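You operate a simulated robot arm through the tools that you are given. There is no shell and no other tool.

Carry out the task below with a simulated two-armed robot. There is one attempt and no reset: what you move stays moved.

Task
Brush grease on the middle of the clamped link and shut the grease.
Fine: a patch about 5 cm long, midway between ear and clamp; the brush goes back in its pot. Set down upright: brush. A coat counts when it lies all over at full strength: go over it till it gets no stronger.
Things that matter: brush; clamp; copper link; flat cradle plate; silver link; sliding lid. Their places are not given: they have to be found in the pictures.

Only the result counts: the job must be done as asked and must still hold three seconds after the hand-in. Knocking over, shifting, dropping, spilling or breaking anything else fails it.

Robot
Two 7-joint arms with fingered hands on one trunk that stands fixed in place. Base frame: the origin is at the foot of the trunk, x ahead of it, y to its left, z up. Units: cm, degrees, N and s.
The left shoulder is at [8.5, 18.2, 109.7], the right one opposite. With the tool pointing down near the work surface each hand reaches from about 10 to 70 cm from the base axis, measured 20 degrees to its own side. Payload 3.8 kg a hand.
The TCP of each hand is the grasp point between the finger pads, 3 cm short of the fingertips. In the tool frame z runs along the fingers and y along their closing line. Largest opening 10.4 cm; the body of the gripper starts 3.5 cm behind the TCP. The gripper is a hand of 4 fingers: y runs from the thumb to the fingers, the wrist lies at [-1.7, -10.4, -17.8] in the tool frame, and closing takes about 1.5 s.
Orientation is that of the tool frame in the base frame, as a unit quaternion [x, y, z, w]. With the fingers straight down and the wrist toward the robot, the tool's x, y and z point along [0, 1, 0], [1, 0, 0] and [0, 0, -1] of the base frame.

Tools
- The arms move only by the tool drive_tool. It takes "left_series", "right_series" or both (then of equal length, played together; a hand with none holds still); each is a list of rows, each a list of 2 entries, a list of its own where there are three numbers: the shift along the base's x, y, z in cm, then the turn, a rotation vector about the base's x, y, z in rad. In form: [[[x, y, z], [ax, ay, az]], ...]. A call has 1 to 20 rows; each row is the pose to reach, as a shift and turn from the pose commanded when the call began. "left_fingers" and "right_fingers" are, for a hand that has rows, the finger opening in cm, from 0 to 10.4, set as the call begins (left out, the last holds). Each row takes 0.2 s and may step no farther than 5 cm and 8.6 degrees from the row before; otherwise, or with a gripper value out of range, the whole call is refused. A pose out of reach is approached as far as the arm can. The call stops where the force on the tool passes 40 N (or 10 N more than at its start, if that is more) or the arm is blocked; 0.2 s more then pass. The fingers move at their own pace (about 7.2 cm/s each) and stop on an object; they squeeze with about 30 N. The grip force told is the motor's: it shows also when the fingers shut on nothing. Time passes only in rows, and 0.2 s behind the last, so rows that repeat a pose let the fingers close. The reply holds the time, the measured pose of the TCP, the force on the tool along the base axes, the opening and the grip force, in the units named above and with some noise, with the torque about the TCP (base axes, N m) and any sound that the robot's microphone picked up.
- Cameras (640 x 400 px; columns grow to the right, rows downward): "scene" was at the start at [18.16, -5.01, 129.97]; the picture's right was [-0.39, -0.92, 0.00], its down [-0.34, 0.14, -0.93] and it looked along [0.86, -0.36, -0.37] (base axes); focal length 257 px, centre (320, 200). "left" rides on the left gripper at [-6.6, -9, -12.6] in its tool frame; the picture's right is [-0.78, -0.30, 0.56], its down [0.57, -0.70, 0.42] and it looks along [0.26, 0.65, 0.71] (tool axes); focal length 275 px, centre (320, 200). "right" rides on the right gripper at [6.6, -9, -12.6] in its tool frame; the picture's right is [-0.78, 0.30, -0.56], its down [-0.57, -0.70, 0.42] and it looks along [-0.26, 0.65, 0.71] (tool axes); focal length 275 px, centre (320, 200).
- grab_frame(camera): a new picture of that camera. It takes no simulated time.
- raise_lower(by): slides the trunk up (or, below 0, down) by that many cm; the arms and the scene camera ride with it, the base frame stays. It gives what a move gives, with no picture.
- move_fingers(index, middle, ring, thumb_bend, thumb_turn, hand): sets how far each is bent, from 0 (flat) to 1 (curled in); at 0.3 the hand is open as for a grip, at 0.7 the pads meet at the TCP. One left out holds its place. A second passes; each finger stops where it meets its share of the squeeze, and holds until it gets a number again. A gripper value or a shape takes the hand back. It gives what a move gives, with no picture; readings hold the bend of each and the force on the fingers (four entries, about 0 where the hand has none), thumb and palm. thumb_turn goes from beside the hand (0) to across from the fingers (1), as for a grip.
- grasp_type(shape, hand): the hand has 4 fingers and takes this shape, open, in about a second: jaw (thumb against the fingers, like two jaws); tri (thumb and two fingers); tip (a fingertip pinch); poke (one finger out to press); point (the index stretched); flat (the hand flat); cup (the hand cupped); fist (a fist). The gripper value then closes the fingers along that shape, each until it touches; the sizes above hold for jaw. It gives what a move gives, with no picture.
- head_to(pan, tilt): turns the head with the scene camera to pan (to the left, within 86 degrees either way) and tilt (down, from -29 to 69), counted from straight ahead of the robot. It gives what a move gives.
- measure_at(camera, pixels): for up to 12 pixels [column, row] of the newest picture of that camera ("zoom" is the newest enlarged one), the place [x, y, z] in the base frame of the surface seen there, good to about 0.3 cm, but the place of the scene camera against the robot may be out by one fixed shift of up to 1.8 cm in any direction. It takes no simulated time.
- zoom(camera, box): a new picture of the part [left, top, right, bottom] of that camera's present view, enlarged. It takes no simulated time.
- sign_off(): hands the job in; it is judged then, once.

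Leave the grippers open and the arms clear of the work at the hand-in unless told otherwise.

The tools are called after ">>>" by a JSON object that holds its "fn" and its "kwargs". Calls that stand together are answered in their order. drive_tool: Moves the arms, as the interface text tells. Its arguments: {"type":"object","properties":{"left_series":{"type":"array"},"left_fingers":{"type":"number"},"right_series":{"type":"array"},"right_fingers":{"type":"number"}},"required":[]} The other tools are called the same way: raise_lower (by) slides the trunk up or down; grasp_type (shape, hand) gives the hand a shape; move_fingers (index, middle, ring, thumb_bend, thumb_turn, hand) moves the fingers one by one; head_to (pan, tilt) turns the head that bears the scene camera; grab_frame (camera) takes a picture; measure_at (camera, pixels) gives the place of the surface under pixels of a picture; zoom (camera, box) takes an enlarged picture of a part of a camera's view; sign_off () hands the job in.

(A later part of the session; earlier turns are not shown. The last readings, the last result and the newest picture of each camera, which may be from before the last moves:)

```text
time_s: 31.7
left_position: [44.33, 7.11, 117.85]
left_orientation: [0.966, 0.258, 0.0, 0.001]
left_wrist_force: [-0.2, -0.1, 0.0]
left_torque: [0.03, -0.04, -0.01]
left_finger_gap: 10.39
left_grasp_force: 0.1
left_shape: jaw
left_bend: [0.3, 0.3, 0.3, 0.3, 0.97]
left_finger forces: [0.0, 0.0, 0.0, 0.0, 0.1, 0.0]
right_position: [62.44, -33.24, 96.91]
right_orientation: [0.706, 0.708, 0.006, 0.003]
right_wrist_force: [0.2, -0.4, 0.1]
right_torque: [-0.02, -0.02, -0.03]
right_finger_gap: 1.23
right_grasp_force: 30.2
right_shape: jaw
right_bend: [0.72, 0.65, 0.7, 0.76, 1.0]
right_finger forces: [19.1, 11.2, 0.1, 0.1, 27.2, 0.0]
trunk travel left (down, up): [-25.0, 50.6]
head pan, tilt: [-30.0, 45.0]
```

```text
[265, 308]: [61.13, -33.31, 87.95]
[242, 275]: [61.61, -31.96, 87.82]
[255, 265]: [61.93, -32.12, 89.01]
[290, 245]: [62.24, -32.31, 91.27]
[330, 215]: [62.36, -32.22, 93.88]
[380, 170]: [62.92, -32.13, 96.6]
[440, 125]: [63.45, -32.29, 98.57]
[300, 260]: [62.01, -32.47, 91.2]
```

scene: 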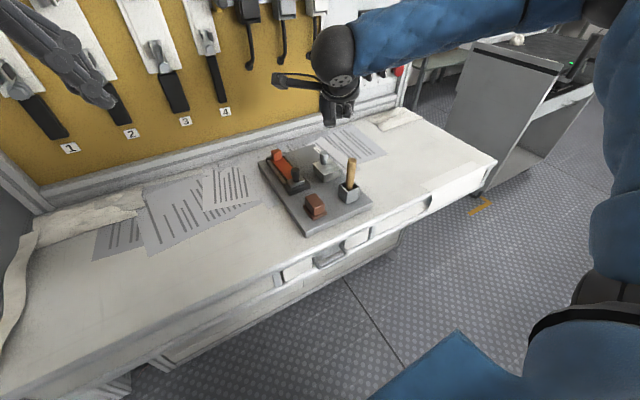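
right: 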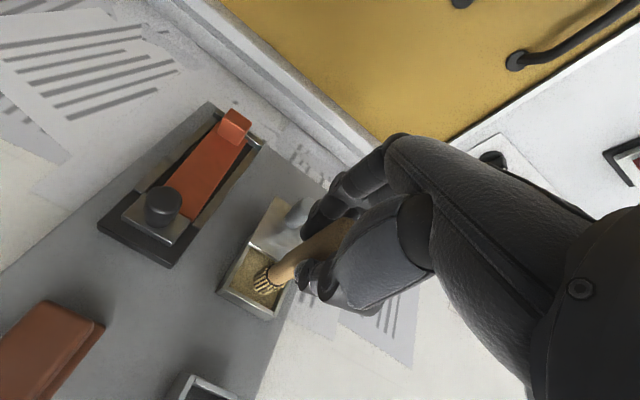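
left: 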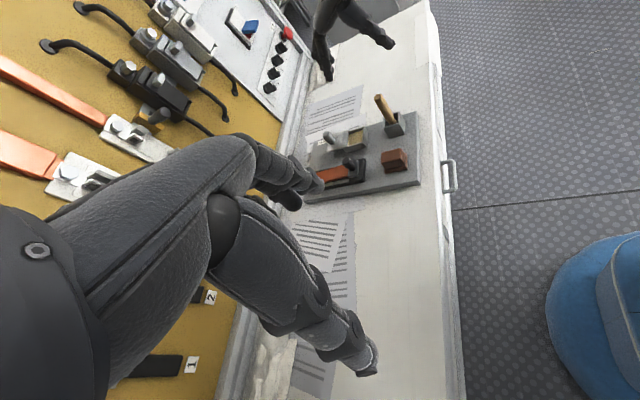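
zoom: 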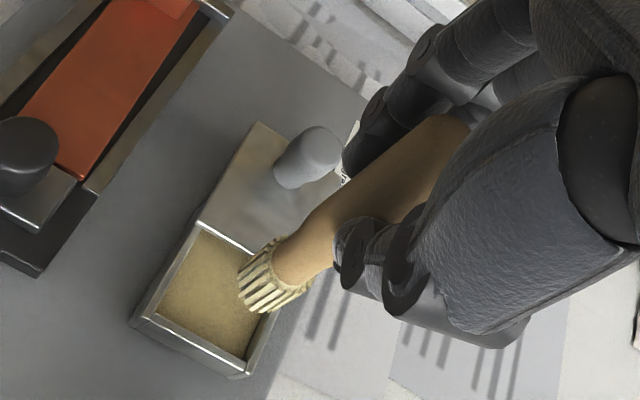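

The brush leans about 6° in the grip, with its tip about (-0.6, +0.15, -9.4) from the TCP. Next I'll lift 2 cm and carry it over the middle of the link at (68.4, -23.5), tilting the hand 12° forward and hovering about 2 cm above the copper.

>>> {"fn": "drive_tool", "kwargs": {"right_series": [[[0, 0, 1], [0, 0, 0]], [[0, 1, 2], [0, 0, 0]], [[1, 3, 2.5], [0, -0.05, 0]], [[2, 5, 2.5], [0, -0.1, 0]], [[3.5, 7, 2.5], [0, -0.15, 0]], [[4.6, 9.6, 2], [0, -0.209, 0]], [[4.6, 9.6, 0], [0, -0.209, 0]], [[4.6, 9.6, -1.6], [0, -0.209, 0]], [[4.6, 9.6, -1.6], [0, -0.209, 0]]]}}

>>> {"fn": "grab_frame", "kwargs": {"camera": "right"}}

>>> {"fn": "zoom", "kwargs": {"camera": "left", "box": [290, 60, 410, 200]}}

>>> {"fn": "zoom", "kwargs": {"camera": "scene", "box": [250, 80, 350, 200]}}

```text
time_s: 33.7
left_position: [44.23, 7.14, 117.87]
left_orientation: [0.966, 0.258, 0.0, 0.0]
left_wrist_force: [1.4, 0.2, -0.4]
left_torque: [-0.04, -0.01, 0.03]
left_finger_gap: 10.39
left_grasp_force: 0.1
left_shape: jaw
left_bend: [0.3, 0.3, 0.3, 0.3, 0.97]
left_finger forces: [0.1, 0.0, 0.0, 0.0, 0.1, 0.0]
right_position: [67.0, -23.46, 95.11]
right_orientation: [0.702, 0.704, 0.079, 0.077]
right_wrist_force: [0.3, 0.6, -0.1]
right_torque: [0.01, 0.01, -0.01]
right_finger_gap: 1.22
right_grasp_force: 30.0
right_shape: jaw
right_bend: [0.72, 0.65, 0.7, 0.76, 1.0]
right_finger forces: [19.3, 11.2, 0.1, 0.0, 26.9, 0.0]
trunk travel left (down, up): [-25.0, 50.6]
head pan, tilt: [-30.0, 45.0]
```

```text
taken
```

right: 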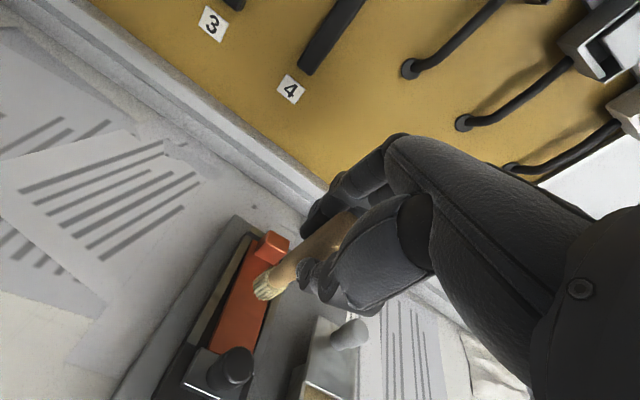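

```text
2.86 times, centred on (350, 130) of left
```

zoom: 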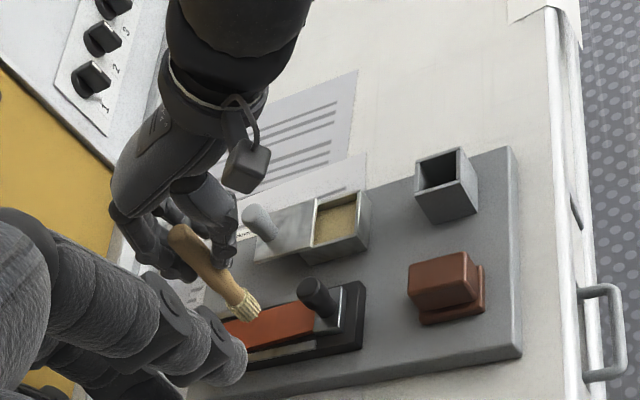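

```text
3.33 times, centred on (300, 140) of scene
```

zoom: 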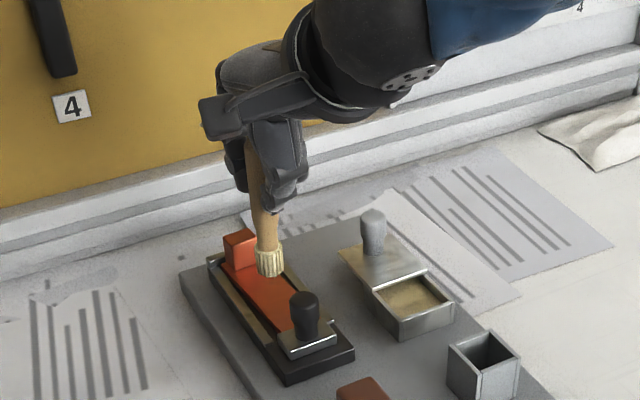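

The brush hovers over the link. I'll zoom the right view and measure the bristle tip, the link's edges, the ear and the clamp.

>>> {"fn": "zoom", "kwargs": {"camera": "right", "box": [180, 215, 320, 395]}}

>>> {"fn": "measure_at", "kwargs": {"camera": "right", "pixels": [[260, 298], [268, 300], [255, 285], [262, 258], [245, 264], [278, 262], [213, 345], [257, 348], [232, 300], [265, 320], [240, 275], [222, 352]]}}

```text
2.22 times, centred on (250, 305) of right
```

zoom: 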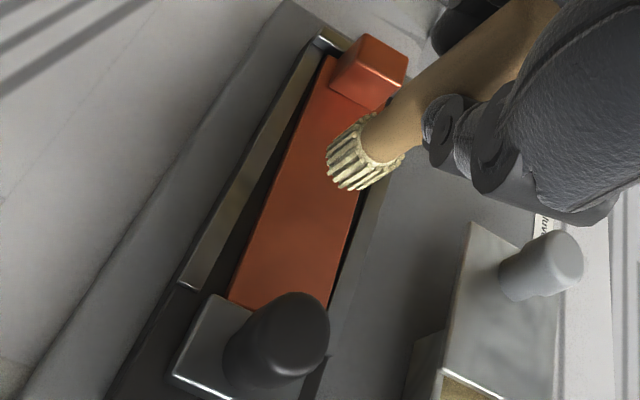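

```text
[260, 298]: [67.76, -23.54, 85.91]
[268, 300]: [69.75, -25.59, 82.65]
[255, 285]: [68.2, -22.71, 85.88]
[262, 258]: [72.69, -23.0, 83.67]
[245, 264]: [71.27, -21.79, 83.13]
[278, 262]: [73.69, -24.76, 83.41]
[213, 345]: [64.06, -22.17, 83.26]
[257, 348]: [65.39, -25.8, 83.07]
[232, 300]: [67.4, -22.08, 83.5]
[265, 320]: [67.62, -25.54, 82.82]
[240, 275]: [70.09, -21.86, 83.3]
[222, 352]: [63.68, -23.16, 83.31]
```

Next come the link's own edges in the zoom: left edge (325,62)→(232,298), right edge (362,200)→(332,300), and the ear's base at (345,98).

>>> {"fn": "measure_at", "kwargs": {"camera": "zoom", "pixels": [[330, 64], [308, 115], [272, 200], [236, 295], [358, 205], [345, 245], [330, 290], [332, 92], [383, 112], [235, 302], [300, 200], [345, 187]]}}

```text
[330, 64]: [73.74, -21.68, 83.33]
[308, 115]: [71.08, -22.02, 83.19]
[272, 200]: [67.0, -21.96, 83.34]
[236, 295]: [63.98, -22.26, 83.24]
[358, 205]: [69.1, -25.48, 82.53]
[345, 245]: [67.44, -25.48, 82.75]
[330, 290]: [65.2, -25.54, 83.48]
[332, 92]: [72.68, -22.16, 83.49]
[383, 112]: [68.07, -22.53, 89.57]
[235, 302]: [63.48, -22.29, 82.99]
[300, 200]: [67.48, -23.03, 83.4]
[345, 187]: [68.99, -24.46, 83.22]
```

The link is about 3.2 cm wide (y -22.0 to -25.3), the ear face is at x≈72.7 and the clamp edge at x≈63.6, so the midpoint is x≈68.15. I'll lower 2.0 cm toward the copper.

>>> {"fn": "drive_tool", "kwargs": {"right_series": [[[-0.2, -0.1, -0.8], [0, 0, 0]], [[-0.3, -0.15, -1.5], [0, 0, 0]], [[-0.3, -0.15, -1.8], [0, 0, 0]], [[-0.3, -0.15, -2.0], [0, 0, 0]], [[-0.3, -0.15, -2.0], [0, 0, 0]]]}}

>>> {"fn": "zoom", "kwargs": {"camera": "right", "box": [180, 215, 320, 395]}}

```text
time_s: 34.9
left_position: [44.28, 7.19, 117.84]
left_orientation: [0.966, 0.258, 0.0, 0.0]
left_wrist_force: [-0.1, -0.9, -0.8]
left_torque: [0.01, 0.02, 0.01]
left_finger_gap: 10.38
left_grasp_force: 0.0
left_shape: jaw
left_bend: [0.3, 0.3, 0.3, 0.3, 0.97]
left_finger forces: [0.0, 0.0, 0.1, 0.0, 0.0, 0.1]
right_position: [66.75, -23.57, 93.18]
right_orientation: [0.702, 0.704, 0.079, 0.078]
right_wrist_force: [0.2, -0.5, 0.0]
right_torque: [-0.01, -0.01, 0.01]
right_finger_gap: 1.23
right_grasp_force: 29.7
right_shape: jaw
right_bend: [0.72, 0.65, 0.7, 0.76, 1.0]
right_finger forces: [19.3, 11.3, 0.0, 0.1, 26.9, 0.0]
trunk travel left (down, up): [-25.0, 50.6]
head pan, tilt: [-30.0, 45.0]
```

```text
2.22 times, centred on (250, 305) of right
```

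zoom: 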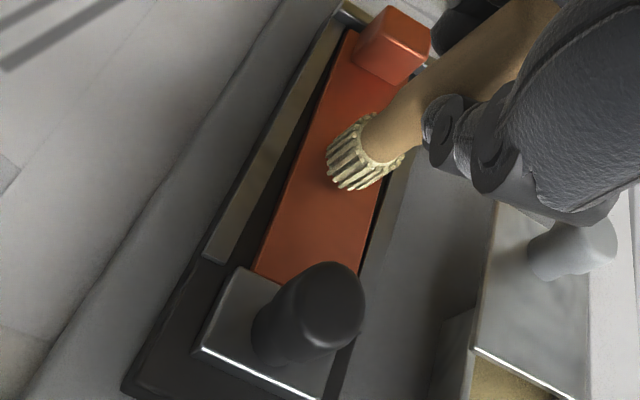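

No contact yet. I'll lower in fine steps, 0.3 cm at first.

>>> {"fn": "drive_tool", "kwargs": {"right_series": [[[0, 0, -0.1], [0, 0, 0]], [[0, 0, -0.2], [0, 0, 0]], [[0, 0, -0.3], [0, 0, 0]], [[0, 0, -0.3], [0, 0, 0]]]}}

```text
time_s: 35.9
left_position: [44.08, 7.18, 118.01]
left_orientation: [0.966, 0.259, 0.001, 0.0]
left_wrist_force: [0.4, -0.6, 0.0]
left_torque: [0.03, 0.02, 0.03]
left_finger_gap: 10.37
left_grasp_force: 0.1
left_shape: jaw
left_bend: [0.3, 0.3, 0.3, 0.3, 0.97]
left_finger forces: [0.0, 0.1, 0.1, 0.0, 0.1, 0.1]
right_position: [66.68, -23.61, 92.91]
right_orientation: [0.703, 0.703, 0.08, 0.077]
right_wrist_force: [0.4, -0.4, -0.6]
right_torque: [0.01, -0.01, 0.01]
right_finger_gap: 1.21
right_grasp_force: 29.8
right_shape: jaw
right_bend: [0.72, 0.65, 0.7, 0.76, 1.0]
right_finger forces: [19.3, 11.3, 0.0, 0.0, 27.0, 0.1]
trunk travel left (down, up): [-25.0, 50.6]
head pan, tilt: [-30.0, 45.0]
```

Force is still about zero, so I'll go another 0.2 cm.

>>> {"fn": "drive_tool", "kwargs": {"right_series": [[[0, 0, -0.1], [0, 0, 0]], [[0, 0, -0.2], [0, 0, 0]], [[0, 0, -0.2], [0, 0, 0]]]}}

>>> {"fn": "zoom", "kwargs": {"camera": "right", "box": [220, 225, 300, 325]}}

```text
time_s: 36.7
left_position: [44.25, 7.06, 117.97]
left_orientation: [0.966, 0.259, 0.0, 0.0]
left_wrist_force: [0.0, -0.2, -0.3]
left_torque: [0.0, 0.0, -0.03]
left_finger_gap: 10.39
left_grasp_force: 0.1
left_shape: jaw
left_bend: [0.3, 0.3, 0.3, 0.3, 0.97]
left_finger forces: [0.1, 0.0, 0.0, 0.1, 0.0, 0.0]
right_position: [66.79, -23.67, 92.85]
right_orientation: [0.701, 0.704, 0.08, 0.078]
right_wrist_force: [-0.1, 0.4, 3.4]
right_torque: [-0.01, -0.02, 0.01]
right_finger_gap: 1.23
right_grasp_force: 30.4
right_shape: jaw
right_bend: [0.72, 0.65, 0.7, 0.76, 1.0]
right_finger forces: [19.7, 11.6, 0.1, 0.1, 27.6, 0.1]
trunk travel left (down, up): [-25.0, 50.6]
head pan, tilt: [-30.0, 45.0]
```

```text
4.00 times, centred on (260, 275) of right
```

zoom: 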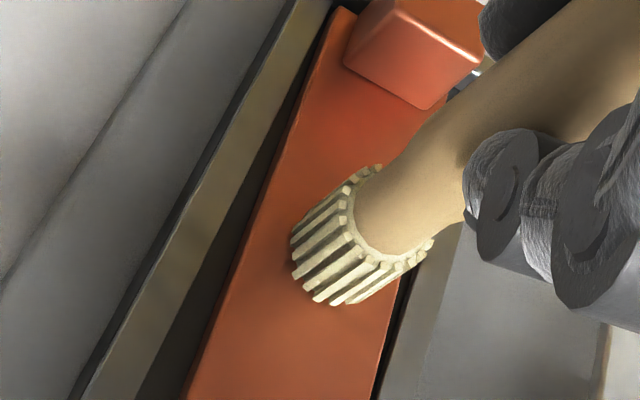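

There's contact at 3.4 N. I'll make the first stroke pair along the middle line, ±1.6 cm about the midpoint.

>>> {"fn": "drive_tool", "kwargs": {"right_series": [[[0.5, 0.03, 0], [0, 0, 0]], [[1.0, 0.05, 0], [0, 0, 0]], [[1.6, 0.08, 0], [0, 0, 0]], [[1.0, 0.05, 0], [0, 0, 0]], [[0.5, 0.03, 0], [0, 0, 0]], [[0, 0, 0], [0, 0, 0]], [[-0.5, -0.03, 0], [0, 0, 0]], [[-1.0, -0.05, 0], [0, 0, 0]], [[-1.6, -0.08, 0], [0, 0, 0]], [[-1.0, -0.05, 0], [0, 0, 0]], [[-0.5, -0.03, 0], [0, 0, 0]], [[0, 0, 0], [0, 0, 0]]]}}

>>> {"fn": "zoom", "kwargs": {"camera": "right", "box": [180, 215, 320, 395]}}

>>> {"fn": "zoom", "kwargs": {"camera": "scene", "box": [260, 120, 340, 200]}}

```text
time_s: 39.3
left_position: [44.09, 7.08, 117.92]
left_orientation: [0.966, 0.259, -0.001, 0.0]
left_wrist_force: [0.4, 0.5, 0.4]
left_torque: [0.0, -0.01, 0.0]
left_finger_gap: 10.4
left_grasp_force: 0.1
left_shape: jaw
left_bend: [0.3, 0.3, 0.3, 0.3, 0.97]
left_finger forces: [0.0, 0.0, 0.0, 0.0, 0.0, 0.0]
right_position: [66.55, -23.68, 92.72]
right_orientation: [0.703, 0.703, 0.079, 0.078]
right_wrist_force: [-1.1, -0.2, 4.8]
right_torque: [0.01, 0.13, -0.03]
right_finger_gap: 1.23
right_grasp_force: 30.0
right_shape: jaw
right_bend: [0.72, 0.65, 0.7, 0.76, 1.0]
right_finger forces: [20.5, 12.3, 0.0, 0.0, 29.8, 0.0]
trunk travel left (down, up): [-25.0, 50.6]
head pan, tilt: [-30.0, 45.0]
```

```text
2.22 times, centred on (250, 305) of right
```

zoom: 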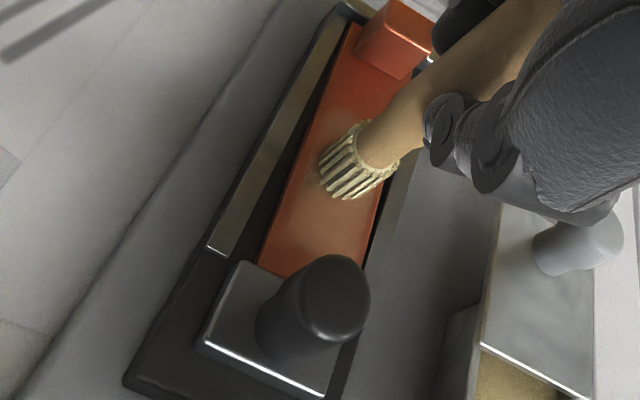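

```text
5.00 times, centred on (300, 160) of scene
```

zoom: 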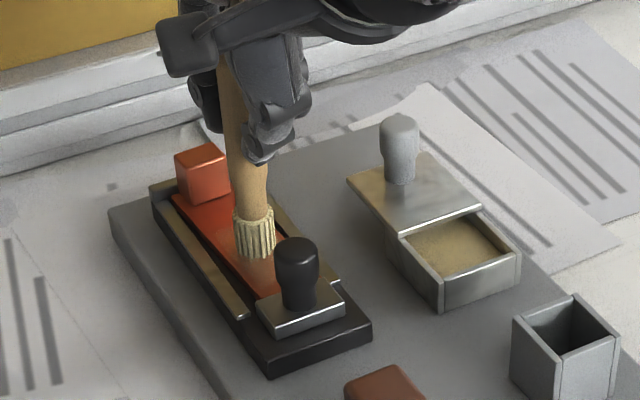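

A faint pale film now shows on the copper. I'll zoom closely to see how far it reaches.

>>> {"fn": "zoom", "kwargs": {"camera": "right", "box": [215, 215, 295, 335]}}

>>> {"fn": "zoom", "kwargs": {"camera": "scene", "box": [270, 145, 310, 185]}}

```text
3.33 times, centred on (255, 275) of right
```

zoom: 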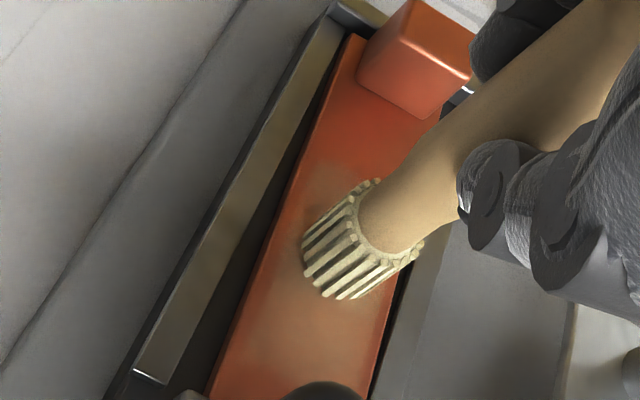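

```text
10.00 times, centred on (290, 165) of scene
```

zoom: 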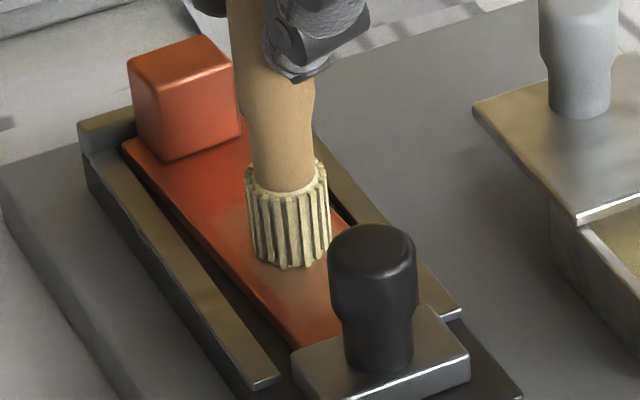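

The brush runs about 0.4 cm to the right of the link's centre line. I'll make two full strokes with y shifted +0.9 (left part), then bring it back toward the centre.

>>> {"fn": "drive_tool", "kwargs": {"right_series": [[[0, 0.45, 0], [0, 0, 0]], [[0, 0.9, 0], [0, 0, 0]], [[0.5, 0.9, 0], [0, 0, 0]], [[1.0, 0.92, 0], [0, 0, 0]], [[1.5, 0.95, 0], [0, 0, 0]], [[1.0, 0.92, 0], [0, 0, 0]], [[0.4, 0.9, 0], [0, 0, 0]], [[-0.2, 0.88, 0], [0, 0, 0]], [[-0.8, 0.85, 0], [0, 0, 0]], [[-1.4, 0.82, 0], [0, 0, 0]], [[-0.8, 0.85, 0], [0, 0, 0]], [[-0.2, 0.88, 0], [0, 0, 0]], [[0.4, 0.9, 0], [0, 0, 0]], [[1.0, 0.92, 0], [0, 0, 0]], [[1.5, 0.95, 0], [0, 0, 0]], [[0.9, 0.92, 0], [0, 0, 0]], [[0.3, 0.9, 0], [0, 0, 0]], [[-0.3, 0.88, 0], [0, 0, 0]], [[-0.9, 0.85, 0], [0, 0, 0]], [[-1.4, 0.82, 0], [0, 0, 0]]]}}

>>> {"fn": "zoom", "kwargs": {"camera": "right", "box": [215, 215, 295, 335]}}

>>> {"fn": "zoom", "kwargs": {"camera": "scene", "box": [270, 145, 310, 185]}}

```text
time_s: 43.5
left_position: [44.04, 7.16, 117.99]
left_orientation: [0.966, 0.259, 0.001, -0.001]
left_wrist_force: [0.1, -0.3, -0.2]
left_torque: [-0.04, 0.01, 0.0]
left_finger_gap: 10.38
left_grasp_force: 0.0
left_shape: jaw
left_bend: [0.3, 0.3, 0.3, 0.3, 0.97]
left_finger forces: [0.0, 0.0, 0.1, 0.0, 0.0, 0.0]
right_position: [65.41, -22.78, 92.8]
right_orientation: [0.701, 0.704, 0.081, 0.078]
right_wrist_force: [1.9, 0.4, 5.8]
right_torque: [0.01, -0.23, 0.01]
right_finger_gap: 1.17
right_grasp_force: 30.0
right_shape: jaw
right_bend: [0.72, 0.65, 0.7, 0.76, 1.0]
right_finger forces: [20.9, 12.9, 0.1, 0.0, 25.4, 0.0]
trunk travel left (down, up): [-25.0, 50.6]
head pan, tilt: [-30.0, 45.0]
```

```text
3.33 times, centred on (255, 275) of right
```

zoom: 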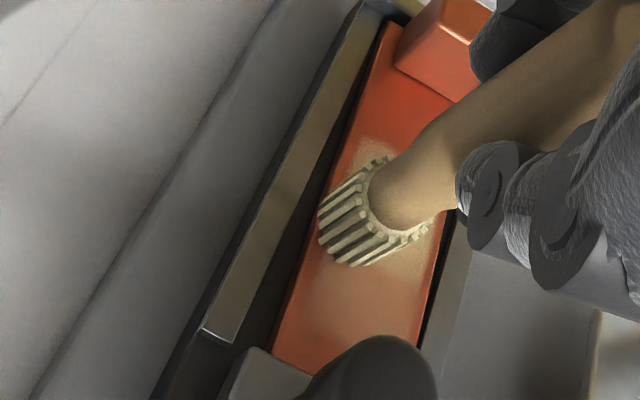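

```text
10.00 times, centred on (290, 165) of scene
```

zoom: 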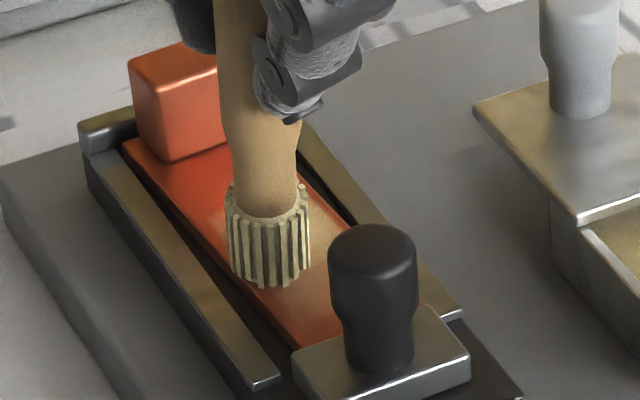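

The film is stronger, but the brush may be running low. I'll lift 4 cm and back toward the robot a little to see the patch clearly.

>>> {"fn": "drive_tool", "kwargs": {"right_series": [[[0, 0, 1], [0, 0, 0]], [[0, 0, 3], [0, 0, 0]], [[0, -1, 5], [0, 0, 0]], [[0, -4, 6], [0, 0, 0]], [[0, -7, 6], [0, 0, 0]], [[0, -7, 6], [0, 0, 0]]]}}

>>> {"fn": "zoom", "kwargs": {"camera": "right", "box": [130, 130, 290, 290]}}

>>> {"fn": "zoom", "kwargs": {"camera": "scene", "box": [265, 140, 315, 190]}}

>>> {"fn": "grab_frame", "kwargs": {"camera": "right"}}

```text
time_s: 44.9
left_position: [44.26, 7.12, 118.0]
left_orientation: [0.966, 0.259, 0.0, 0.001]
left_wrist_force: [-0.4, 0.2, -0.2]
left_torque: [0.0, 0.0, 0.01]
left_finger_gap: 10.38
left_grasp_force: 0.0
left_shape: jaw
left_bend: [0.3, 0.3, 0.3, 0.3, 0.97]
left_finger forces: [0.0, 0.0, 0.0, 0.0, 0.1, 0.0]
right_position: [65.41, -29.8, 98.78]
right_orientation: [0.701, 0.704, 0.08, 0.077]
right_wrist_force: [-0.2, 0.3, -0.1]
right_torque: [-0.01, -0.01, 0.0]
right_finger_gap: 1.18
right_grasp_force: 29.2
right_shape: jaw
right_bend: [0.72, 0.66, 0.7, 0.76, 1.0]
right_finger forces: [19.9, 12.4, 0.0, 0.0, 26.2, 0.0]
trunk travel left (down, up): [-25.0, 50.6]
head pan, tilt: [-30.0, 45.0]
```

```text
2.50 times, centred on (210, 210) of right
```

zoom: 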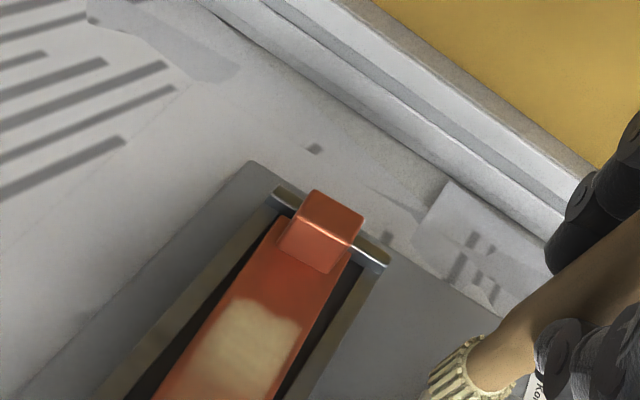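

```text
8.00 times, centred on (290, 165) of scene
```

zoom: 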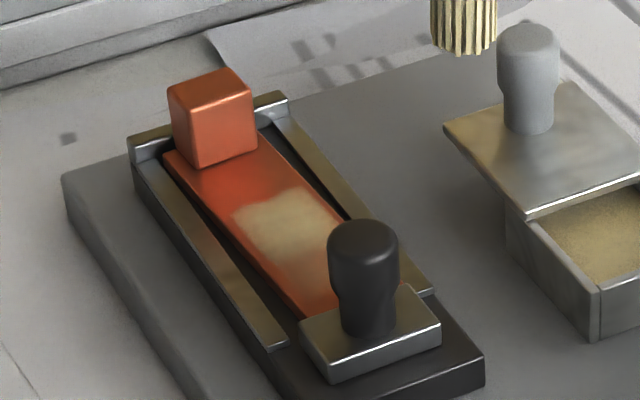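

```text
taken
```

right: 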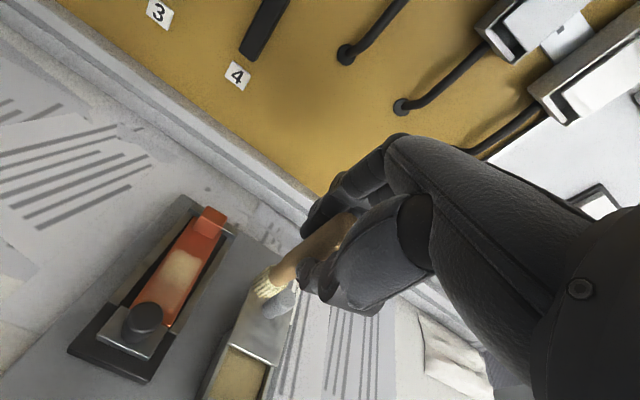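

A pale patch is clearly visible. I'll zoom the right view on it and measure its extents.

>>> {"fn": "zoom", "kwargs": {"camera": "right", "box": [110, 190, 260, 390]}}

>>> {"fn": "zoom", "kwargs": {"camera": "right", "box": [130, 200, 250, 340]}}

```text
2.00 times, centred on (185, 290) of right
```

zoom: 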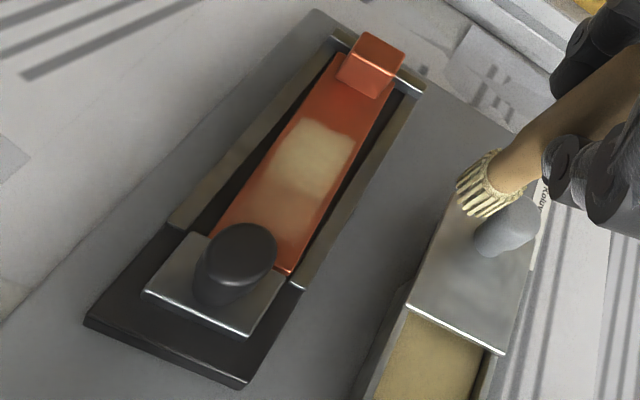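

```text
2.86 times, centred on (190, 270) of right
```

zoom: 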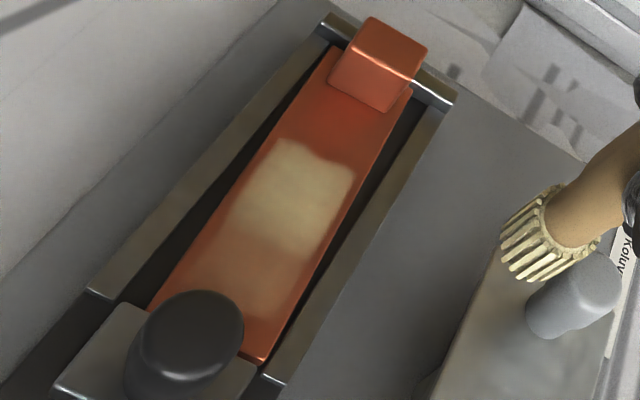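

I'll measure the top edge of the strong area (290,142), its lower edge (265,245), the faint part down to (225,310), and the link's edges.

>>> {"fn": "measure_at", "kwargs": {"camera": "zoom", "pixels": [[285, 142], [345, 165], [262, 245], [225, 305], [235, 195], [338, 215], [245, 185], [345, 222], [355, 100], [210, 300], [275, 330], [150, 310]]}}

```text
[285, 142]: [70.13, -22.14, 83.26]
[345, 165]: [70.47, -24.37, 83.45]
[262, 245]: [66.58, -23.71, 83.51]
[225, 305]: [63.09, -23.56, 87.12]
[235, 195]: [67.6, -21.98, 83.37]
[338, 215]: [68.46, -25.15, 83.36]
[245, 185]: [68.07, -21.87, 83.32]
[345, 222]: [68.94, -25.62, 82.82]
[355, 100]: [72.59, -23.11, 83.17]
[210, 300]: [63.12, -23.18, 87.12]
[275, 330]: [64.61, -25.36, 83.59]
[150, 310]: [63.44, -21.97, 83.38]
```

Full strength reaches from x≈66.6 to 70.4 over nearly the whole width, and it's still faint from about 65 to 66.6. I'll reload the brush lightly in the grease, hovering over (62.2, -33.05) first and then touching down softly.

>>> {"fn": "drive_tool", "kwargs": {"right_series": [[[-1.5, -1.5, 0], [0, 0, 0]], [[-3.5, -2.5, 0], [0, 0, 0]], [[-4.8, -2.95, -1], [0, 0, 0]], [[-4.8, -2.95, -3.5], [0, 0, 0]], [[-4.8, -2.95, -5.5], [0, 0, 0]], [[-4.8, -2.95, -6.2], [0, 0, 0]], [[-4.8, -2.95, -6.2], [0, 0, 0]]]}}

>>> {"fn": "zoom", "kwargs": {"camera": "right", "box": [190, 200, 330, 360]}}

```text
time_s: 46.5
left_position: [44.31, 7.14, 117.93]
left_orientation: [0.966, 0.259, 0.0, 0.0]
left_wrist_force: [-0.1, -0.3, 0.7]
left_torque: [0.0, 0.02, 0.02]
left_finger_gap: 10.4
left_grasp_force: 0.0
left_shape: jaw
left_bend: [0.3, 0.3, 0.3, 0.3, 0.97]
left_finger forces: [0.1, 0.0, 0.1, 0.0, 0.1, 0.0]
right_position: [60.64, -32.75, 92.64]
right_orientation: [0.702, 0.704, 0.08, 0.077]
right_wrist_force: [0.3, -0.1, 0.4]
right_torque: [-0.01, 0.02, 0.01]
right_finger_gap: 1.16
right_grasp_force: 30.1
right_shape: jaw
right_bend: [0.72, 0.66, 0.7, 0.76, 1.0]
right_finger forces: [20.1, 12.3, 0.0, 0.0, 26.3, 0.0]
trunk travel left (down, up): [-25.0, 50.6]
head pan, tilt: [-30.0, 45.0]
```

```text
2.50 times, centred on (260, 280) of right
```

zoom: 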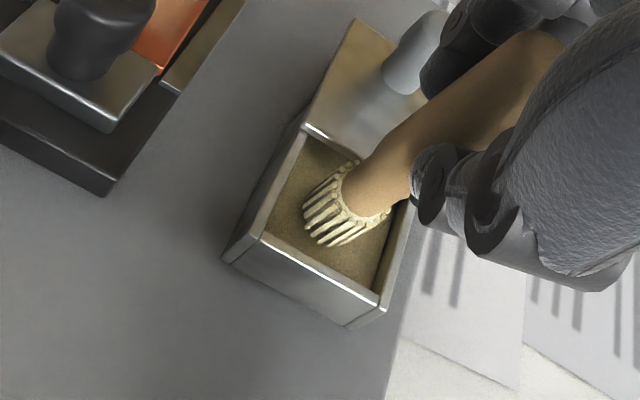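

The bristles are just above the grease with no load yet. I'll lower 0.5 cm in fine steps.

>>> {"fn": "drive_tool", "kwargs": {"right_series": [[[0, 0, -0.2], [0, 0, 0]], [[0, 0, -0.35], [0, 0, 0]], [[0, 0, -0.5], [0, 0, 0]], [[0, 0, -0.5], [0, 0, 0]]]}}

>>> {"fn": "zoom", "kwargs": {"camera": "right", "box": [190, 200, 330, 360]}}

```text
time_s: 47.5
left_position: [44.15, 7.23, 117.95]
left_orientation: [0.966, 0.259, 0.0, 0.0]
left_wrist_force: [-0.8, 0.1, 0.7]
left_torque: [-0.02, -0.03, -0.01]
left_finger_gap: 10.37
left_grasp_force: 0.0
left_shape: jaw
left_bend: [0.3, 0.3, 0.3, 0.3, 0.97]
left_finger forces: [0.1, 0.1, 0.0, 0.0, 0.0, 0.0]
right_position: [60.64, -32.8, 92.14]
right_orientation: [0.702, 0.703, 0.081, 0.079]
right_wrist_force: [-0.3, -0.5, 7.8]
right_torque: [0.0, -0.06, 0.01]
right_finger_gap: 1.16
right_grasp_force: 30.0
right_shape: jaw
right_bend: [0.72, 0.66, 0.7, 0.76, 1.0]
right_finger forces: [20.9, 13.3, 0.0, 0.1, 26.9, 0.1]
trunk travel left (down, up): [-25.0, 50.6]
head pan, tilt: [-30.0, 45.0]
```

```text
2.50 times, centred on (260, 280) of right
```

zoom: 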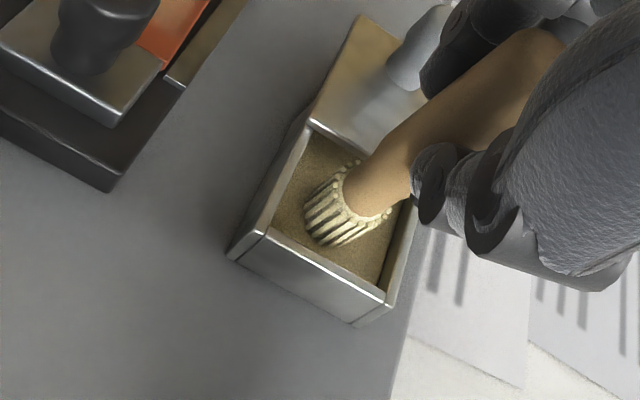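

7.8 N of contact reloads the brush. I'll lift, carry it back to the link at the near end of the faint area (tip x≈66.7, y≈-23.6), and come down to just above the copper.

>>> {"fn": "drive_tool", "kwargs": {"right_series": [[[0, 0, 1], [0, 0, 0]], [[0, 0, 3], [0, 0, 0]], [[0.5, 1, 5.5], [0, 0, 0]], [[2, 4, 6.5], [0, 0, 0]], [[3.5, 7, 6.5], [0, 0, 0]], [[4.5, 9.4, 5.5], [0, 0, 0]], [[4.5, 9.4, 3], [0, 0, 0]], [[4.5, 9.4, 1.2], [0, 0, 0]], [[4.5, 9.4, 0.8], [0, 0, 0]], [[4.5, 9.4, 0.6], [0, 0, 0]], [[4.5, 9.4, 0.6], [0, 0, 0]]]}}

>>> {"fn": "zoom", "kwargs": {"camera": "right", "box": [190, 200, 330, 360]}}

```text
time_s: 49.9
left_position: [44.2, 7.21, 118.0]
left_orientation: [0.966, 0.259, 0.0, 0.0]
left_wrist_force: [0.3, 0.4, 0.2]
left_torque: [0.05, 0.03, -0.01]
left_finger_gap: 10.4
left_grasp_force: 0.1
left_shape: jaw
left_bend: [0.3, 0.3, 0.3, 0.3, 0.97]
left_finger forces: [0.0, 0.0, 0.1, 0.0, 0.1, 0.0]
right_position: [65.05, -23.12, 92.79]
right_orientation: [0.702, 0.703, 0.081, 0.079]
right_wrist_force: [-0.8, 0.1, 5.2]
right_torque: [-0.04, -0.09, -0.01]
right_finger_gap: 1.15
right_grasp_force: 30.0
right_shape: jaw
right_bend: [0.72, 0.66, 0.7, 0.76, 1.0]
right_finger forces: [20.7, 13.3, 0.0, 0.1, 26.6, 0.0]
trunk travel left (down, up): [-25.0, 50.6]
head pan, tilt: [-30.0, 45.0]
```

```text
2.50 times, centred on (260, 280) of right
```

zoom: 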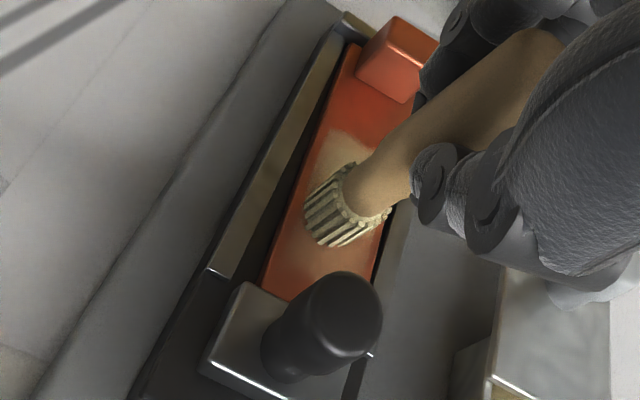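

There's contact at 5.2 N, centred on the link. I'll work the faint near half with short strokes at three lateral offsets.

>>> {"fn": "drive_tool", "kwargs": {"right_series": [[[0, 0.3, 0], [0, 0, 0]], [[-0.1, 0.6, 0], [0, 0, 0]], [[0.4, 0.6, 0], [0, 0, 0]], [[0.9, 0.6, 0], [0, 0, 0]], [[1.4, 0.6, 0], [0, 0, 0]], [[0.9, 0.6, 0], [0, 0, 0]], [[0.4, 0.6, 0], [0, 0, 0]], [[-0.1, 0.6, 0], [0, 0, 0]], [[-0.1, 0, 0], [0, 0, 0]], [[0.4, 0, 0], [0, 0, 0]], [[0.9, 0, 0], [0, 0, 0]], [[0.4, 0, 0], [0, 0, 0]], [[-0.1, 0, 0], [0, 0, 0]], [[-0.1, -0.5, 0], [0, 0, 0]], [[0.4, -0.5, 0], [0, 0, 0]], [[0.9, -0.5, 0], [0, 0, 0]], [[1.4, -0.5, 0], [0, 0, 0]], [[0.9, -0.5, 0], [0, 0, 0]], [[0.4, -0.5, 0], [0, 0, 0]], [[-0.1, -0.5, 0], [0, 0, 0]]]}}

>>> {"fn": "zoom", "kwargs": {"camera": "right", "box": [190, 200, 330, 360]}}

```text
time_s: 54.1
left_position: [44.12, 7.13, 117.91]
left_orientation: [0.966, 0.258, -0.001, -0.001]
left_wrist_force: [0.3, 0.3, -0.6]
left_torque: [0.01, -0.02, 0.0]
left_finger_gap: 10.39
left_grasp_force: 0.0
left_shape: jaw
left_bend: [0.3, 0.3, 0.3, 0.3, 0.97]
left_finger forces: [0.0, 0.1, 0.0, 0.1, 0.0, 0.0]
right_position: [64.9, -23.73, 92.81]
right_orientation: [0.702, 0.704, 0.08, 0.077]
right_wrist_force: [2.7, -0.5, 7.0]
right_torque: [0.0, -0.3, -0.02]
right_finger_gap: 1.17
right_grasp_force: 29.4
right_shape: jaw
right_bend: [0.72, 0.66, 0.7, 0.76, 1.0]
right_finger forces: [22.1, 13.3, 0.1, 0.0, 25.0, 0.0]
trunk travel left (down, up): [-25.0, 50.6]
head pan, tilt: [-30.0, 45.0]
```

```text
2.50 times, centred on (260, 280) of right
```

zoom: 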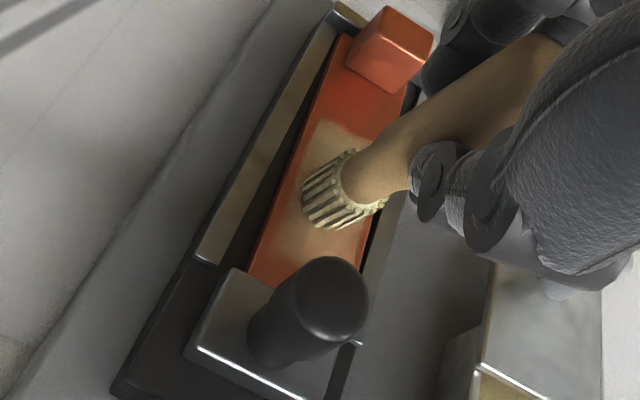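

The near half is filling in. Next I'll do full-length strokes along the right, middle and left lines.

>>> {"fn": "drive_tool", "kwargs": {"right_series": [[[0.6, 0, 0], [0, 0, 0]], [[1.2, 0, 0], [0, 0, 0]], [[1.8, 0, 0], [0, 0, 0]], [[2.4, 0.05, 0], [0, 0, 0]], [[3.1, 0.1, 0], [0, 0, 0]], [[3.1, 0.5, 0], [0, 0, 0]], [[2.4, 0.5, 0], [0, 0, 0]], [[1.8, 0.5, 0], [0, 0, 0]], [[1.2, 0.5, 0], [0, 0, 0]], [[0.6, 0.5, 0], [0, 0, 0]], [[0, 0.5, 0], [0, 0, 0]], [[0, 1.0, 0], [0, 0, 0]], [[0.6, 1.05, 0], [0, 0, 0]], [[1.2, 1.1, 0], [0, 0, 0]], [[1.8, 1.1, 0], [0, 0, 0]], [[2.4, 1.15, 0], [0, 0, 0]], [[3.1, 1.2, 0], [0, 0, 0]], [[2.4, 1.15, 0], [0, 0, 0]], [[1.8, 1.1, 0], [0, 0, 0]], [[1.2, 1.1, 0], [0, 0, 0]]]}}

>>> {"fn": "drive_tool", "kwargs": {"right_series": [[[0, 0, 1], [0, 0, 0]], [[0, 0, 3], [0, 0, 0]], [[0, -1, 5], [0, 0, 0]], [[0, -4, 6], [0, 0, 0]], [[-1, -7, 6], [0, 0, 0]], [[-1, -7, 6], [0, 0, 0]]]}}

>>> {"fn": "zoom", "kwargs": {"camera": "right", "box": [120, 190, 260, 360]}}

>>> {"fn": "zoom", "kwargs": {"camera": "scene", "box": [265, 140, 315, 190]}}

```text
time_s: 58.3
left_position: [44.15, 7.14, 117.91]
left_orientation: [0.966, 0.258, -0.001, 0.0]
left_wrist_force: [-0.1, -0.1, 0.4]
left_torque: [-0.02, -0.01, -0.01]
left_finger_gap: 10.36
left_grasp_force: 0.1
left_shape: jaw
left_bend: [0.3, 0.3, 0.3, 0.3, 0.97]
left_finger forces: [0.0, 0.1, 0.1, 0.0, 0.0, 0.0]
right_position: [66.16, -22.75, 92.66]
right_orientation: [0.702, 0.703, 0.081, 0.077]
right_wrist_force: [2.4, 0.8, 6.0]
right_torque: [0.03, -0.29, -0.04]
right_finger_gap: 1.15
right_grasp_force: 29.9
right_shape: jaw
right_bend: [0.72, 0.66, 0.7, 0.77, 1.0]
right_finger forces: [22.4, 15.3, 0.1, 0.0, 25.0, 0.1]
trunk travel left (down, up): [-25.0, 50.6]
head pan, tilt: [-30.0, 45.0]
```

```text
time_s: 59.7
left_position: [44.29, 7.18, 118.09]
left_orientation: [0.966, 0.259, 0.0, 0.0]
left_wrist_force: [0.0, 0.7, 0.4]
left_torque: [-0.01, -0.01, 0.0]
left_finger_gap: 10.38
left_grasp_force: 0.1
left_shape: jaw
left_bend: [0.3, 0.3, 0.3, 0.3, 0.97]
left_finger forces: [0.0, 0.1, 0.0, 0.0, 0.1, 0.0]
right_position: [65.16, -30.04, 98.57]
right_orientation: [0.701, 0.705, 0.079, 0.077]
right_wrist_force: [0.5, -0.2, -0.2]
right_torque: [0.01, 0.01, 0.0]
right_finger_gap: 1.18
right_grasp_force: 30.0
right_shape: jaw
right_bend: [0.72, 0.66, 0.7, 0.77, 1.0]
right_finger forces: [21.4, 13.7, 0.0, 0.0, 26.0, 0.1]
trunk travel left (down, up): [-25.0, 50.6]
head pan, tilt: [-30.0, 45.0]
```

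```text
2.35 times, centred on (190, 275) of right
```

zoom: 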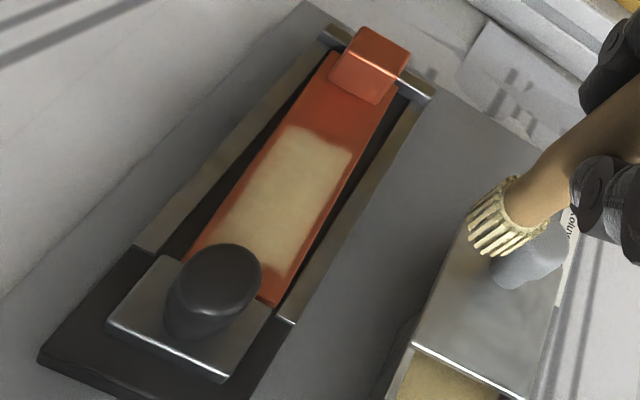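

```text
8.00 times, centred on (290, 165) of scene
```

zoom: 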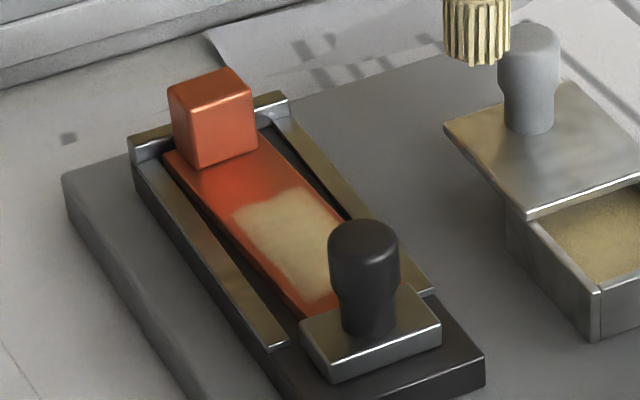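

The patch is now even and much longer. I'll zoom in and measure its near and far edges.

>>> {"fn": "zoom", "kwargs": {"camera": "right", "box": [150, 200, 230, 330]}}

>>> {"fn": "measure_at", "kwargs": {"camera": "zoom", "pixels": [[330, 130], [395, 155], [310, 135], [290, 330], [330, 335], [250, 290], [355, 280], [370, 200], [280, 200], [395, 45], [265, 260], [300, 300]]}}

```text
3.08 times, centred on (190, 265) of right
```

zoom: 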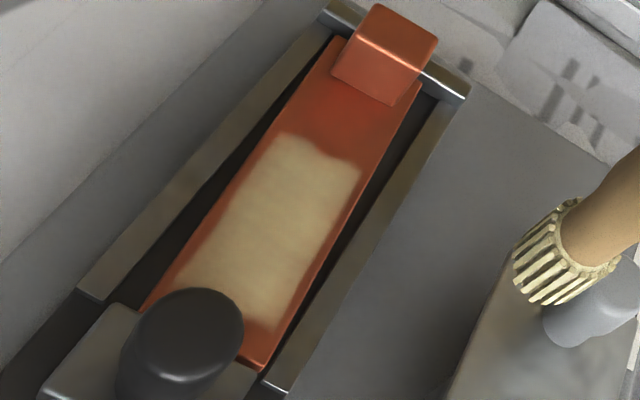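

```text
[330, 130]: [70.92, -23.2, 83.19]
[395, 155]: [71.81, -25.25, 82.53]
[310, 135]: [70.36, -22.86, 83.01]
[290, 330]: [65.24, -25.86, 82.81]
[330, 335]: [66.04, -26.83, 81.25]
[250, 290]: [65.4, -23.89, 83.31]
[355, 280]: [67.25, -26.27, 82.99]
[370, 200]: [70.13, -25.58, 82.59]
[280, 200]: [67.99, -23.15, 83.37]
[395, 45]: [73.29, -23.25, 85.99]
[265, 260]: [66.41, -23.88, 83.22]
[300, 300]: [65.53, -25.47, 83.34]
```

Checking the patch corners in this picture: far (290,140) and (350,170), near (270,325) and (250,320), and its side edges.

>>> {"fn": "measure_at", "kwargs": {"camera": "zoom", "pixels": [[290, 138], [352, 170], [272, 325], [250, 315], [250, 335], [225, 215], [205, 250], [330, 240], [345, 210], [185, 285], [300, 140], [280, 330]]}}

>>> {"fn": "zoom", "kwargs": {"camera": "left", "box": [290, 130, 380, 210]}}

```text
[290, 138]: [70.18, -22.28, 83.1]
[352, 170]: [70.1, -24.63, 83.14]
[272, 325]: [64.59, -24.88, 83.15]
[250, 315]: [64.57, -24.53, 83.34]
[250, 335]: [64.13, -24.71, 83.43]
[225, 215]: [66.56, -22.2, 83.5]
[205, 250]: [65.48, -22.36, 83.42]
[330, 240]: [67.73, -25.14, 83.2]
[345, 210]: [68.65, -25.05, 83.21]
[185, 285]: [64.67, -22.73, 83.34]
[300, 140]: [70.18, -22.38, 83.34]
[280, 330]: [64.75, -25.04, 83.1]
```

```text
5.00 times, centred on (335, 170) of left
```

zoom: 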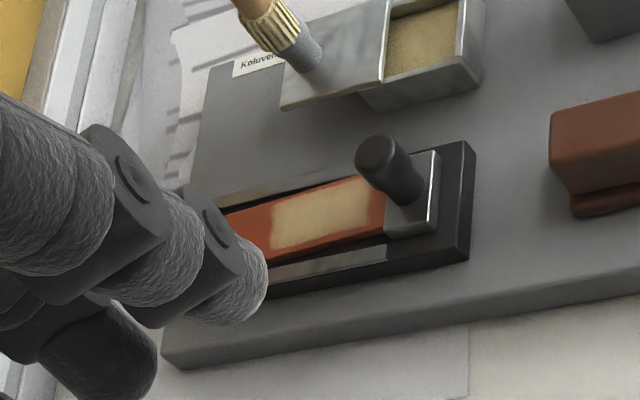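

The patch now runs from x≈64.6 to 70.2 across y≈-22.2 to -25.1. It should reach about 0.5 cm further toward the ear, and the side edges still have thin bare rims. I'll reload the brush as before and then work the far end and the edges.

>>> {"fn": "drive_tool", "kwargs": {"right_series": [[[-1.5, -1.2, 0], [0, 0, 0]], [[-3.5, -2.2, 0], [0, 0, 0]], [[-4.5, -2.7, -1], [0, 0, 0]], [[-4.5, -2.7, -3.5], [0, 0, 0]], [[-4.5, -2.7, -5.5], [0, 0, 0]], [[-4.5, -2.7, -6.1], [0, 0, 0]], [[-4.5, -2.7, -6.35], [0, 0, 0]], [[-4.5, -2.7, -6.45], [0, 0, 0]], [[-4.5, -2.7, -6.45], [0, 0, 0]]]}}

>>> {"fn": "zoom", "kwargs": {"camera": "right", "box": [190, 200, 330, 360]}}

```text
time_s: 61.7
left_position: [44.25, 7.06, 117.95]
left_orientation: [0.966, 0.259, 0.0, 0.0]
left_wrist_force: [-0.9, -0.2, 0.5]
left_torque: [0.0, -0.02, 0.02]
left_finger_gap: 10.39
left_grasp_force: 0.0
left_shape: jaw
left_bend: [0.3, 0.3, 0.3, 0.3, 0.97]
left_finger forces: [0.0, 0.1, 0.0, 0.0, 0.1, 0.1]
right_position: [60.63, -32.49, 92.28]
right_orientation: [0.702, 0.704, 0.079, 0.078]
right_wrist_force: [0.3, -1.2, 0.8]
right_torque: [-0.02, 0.01, 0.03]
right_finger_gap: 1.14
right_grasp_force: 30.0
right_shape: jaw
right_bend: [0.72, 0.66, 0.7, 0.77, 1.0]
right_finger forces: [21.2, 13.6, 0.0, 0.0, 26.3, 0.0]
trunk travel left (down, up): [-25.0, 50.6]
head pan, tilt: [-30.0, 45.0]
```

```text
2.50 times, centred on (260, 280) of right
```

zoom: 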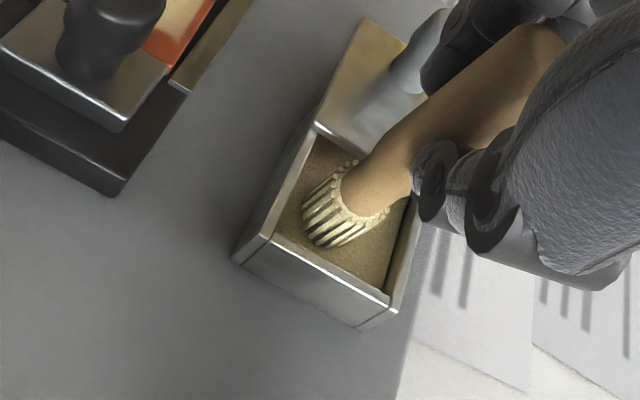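

The bristles are just at the surface with no load. I'll go 0.25 cm lower for a light press, then lift and carry to the link, starting at TCP (66.9, -23.1).

>>> {"fn": "drive_tool", "kwargs": {"right_series": [[[0, 0, -0.15], [0, 0, 0]], [[0, 0, -0.28], [0, 0, 0]], [[0, 0, -0.28], [0, 0, 0]], [[0, 0, 1], [0, 0, 0]], [[0, 0, 3], [0, 0, 0]], [[0.5, 1, 5.5], [0, 0, 0]], [[2.5, 4, 6.4], [0, 0, 0]], [[4.5, 7, 6.4], [0, 0, 0]], [[6.3, 9.4, 5.4], [0, 0, 0]], [[6.3, 9.4, 2.9], [0, 0, 0]], [[6.3, 9.4, 1.1], [0, 0, 0]], [[6.3, 9.4, 0.6], [0, 0, 0]], [[6.3, 9.4, 0.4], [0, 0, 0]], [[6.3, 9.4, 0.4], [0, 0, 0]]]}}

>>> {"fn": "zoom", "kwargs": {"camera": "right", "box": [190, 200, 330, 360]}}

```text
time_s: 64.7
left_position: [44.2, 7.1, 117.94]
left_orientation: [0.966, 0.259, 0.0, 0.0]
left_wrist_force: [0.0, -0.1, -0.6]
left_torque: [-0.02, -0.03, -0.03]
left_finger_gap: 10.42
left_grasp_force: 0.0
left_shape: jaw
left_bend: [0.3, 0.3, 0.3, 0.3, 0.97]
left_finger forces: [0.1, 0.1, 0.0, 0.0, 0.0, 0.1]
right_position: [67.06, -22.97, 92.7]
right_orientation: [0.702, 0.703, 0.081, 0.077]
right_wrist_force: [0.2, 0.3, 5.3]
right_torque: [0.01, -0.01, -0.01]
right_finger_gap: 1.14
right_grasp_force: 30.1
right_shape: jaw
right_bend: [0.72, 0.66, 0.7, 0.77, 1.0]
right_finger forces: [21.8, 13.9, 0.0, 0.0, 26.8, 0.1]
trunk travel left (down, up): [-25.0, 50.6]
head pan, tilt: [-30.0, 45.0]
```

```text
2.50 times, centred on (260, 280) of right
```

zoom: 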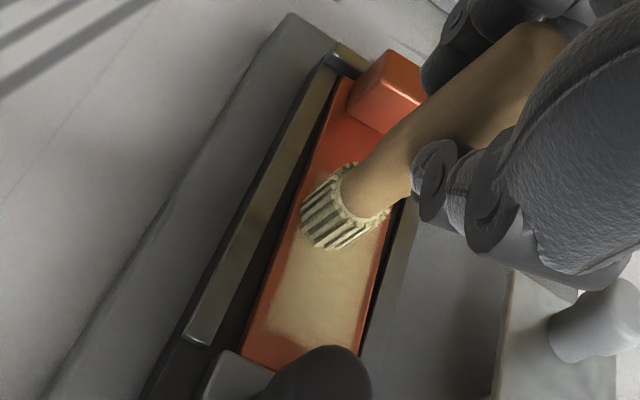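

Contact at 5.3 N. I'll stroke to the far end and along the left edge, then cross to the right edge.

>>> {"fn": "drive_tool", "kwargs": {"right_series": [[[0.5, 0, 0], [0, 0, 0]], [[1.1, 0, 0], [0, 0, 0]], [[1.65, 0.05, 0], [0, 0, 0]], [[1.65, 0.55, 0], [0, 0, 0]], [[1.1, 0.55, 0], [0, 0, 0]], [[0.5, 0.55, 0], [0, 0, 0]], [[-0.1, 0.52, 0], [0, 0, 0]], [[-0.7, 0.5, 0], [0, 0, 0]], [[-1.0, 0.45, 0], [0, 0, 0]], [[-0.4, 0.5, 0], [0, 0, 0]], [[0.2, 0.52, 0], [0, 0, 0]], [[0.8, 0.55, 0], [0, 0, 0]], [[1.4, 0.55, 0], [0, 0, 0]], [[1.65, 0.3, 0], [0, 0, 0]], [[1.65, -0.3, 0], [0, 0, 0]], [[1.65, -0.8, 0], [0, 0, 0]], [[1.1, -0.82, 0], [0, 0, 0]], [[0.5, -0.85, 0], [0, 0, 0]], [[-0.1, -0.87, 0], [0, 0, 0]], [[-0.7, -0.9, 0], [0, 0, 0]]]}}

>>> {"fn": "zoom", "kwargs": {"camera": "right", "box": [190, 200, 330, 360]}}

```text
time_s: 68.9
left_position: [44.21, 7.12, 118.05]
left_orientation: [0.966, 0.259, 0.001, 0.0]
left_wrist_force: [0.5, 0.3, 0.3]
left_torque: [-0.03, 0.02, 0.04]
left_finger_gap: 10.36
left_grasp_force: 0.1
left_shape: jaw
left_bend: [0.3, 0.3, 0.3, 0.3, 0.97]
left_finger forces: [0.0, 0.1, 0.0, 0.0, 0.0, 0.1]
right_position: [66.23, -24.01, 92.64]
right_orientation: [0.701, 0.704, 0.08, 0.078]
right_wrist_force: [2.7, 1.6, 7.9]
right_torque: [0.21, -0.39, 0.01]
right_finger_gap: 1.15
right_grasp_force: 30.3
right_shape: jaw
right_bend: [0.72, 0.67, 0.7, 0.76, 1.0]
right_finger forces: [25.0, 10.9, 0.0, 0.0, 25.0, 0.1]
trunk travel left (down, up): [-25.0, 50.6]
head pan, tilt: [-30.0, 45.0]
```

```text
2.50 times, centred on (260, 280) of right
```

zoom: 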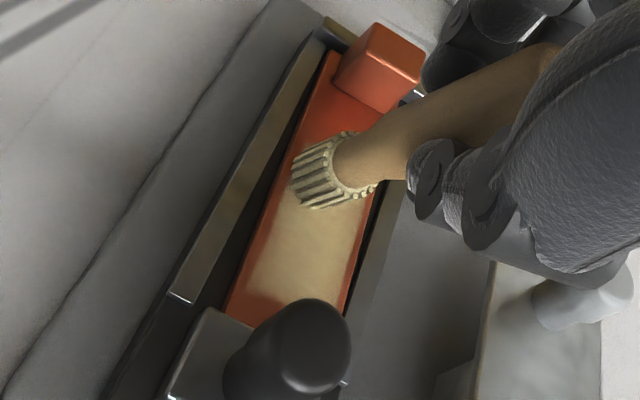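

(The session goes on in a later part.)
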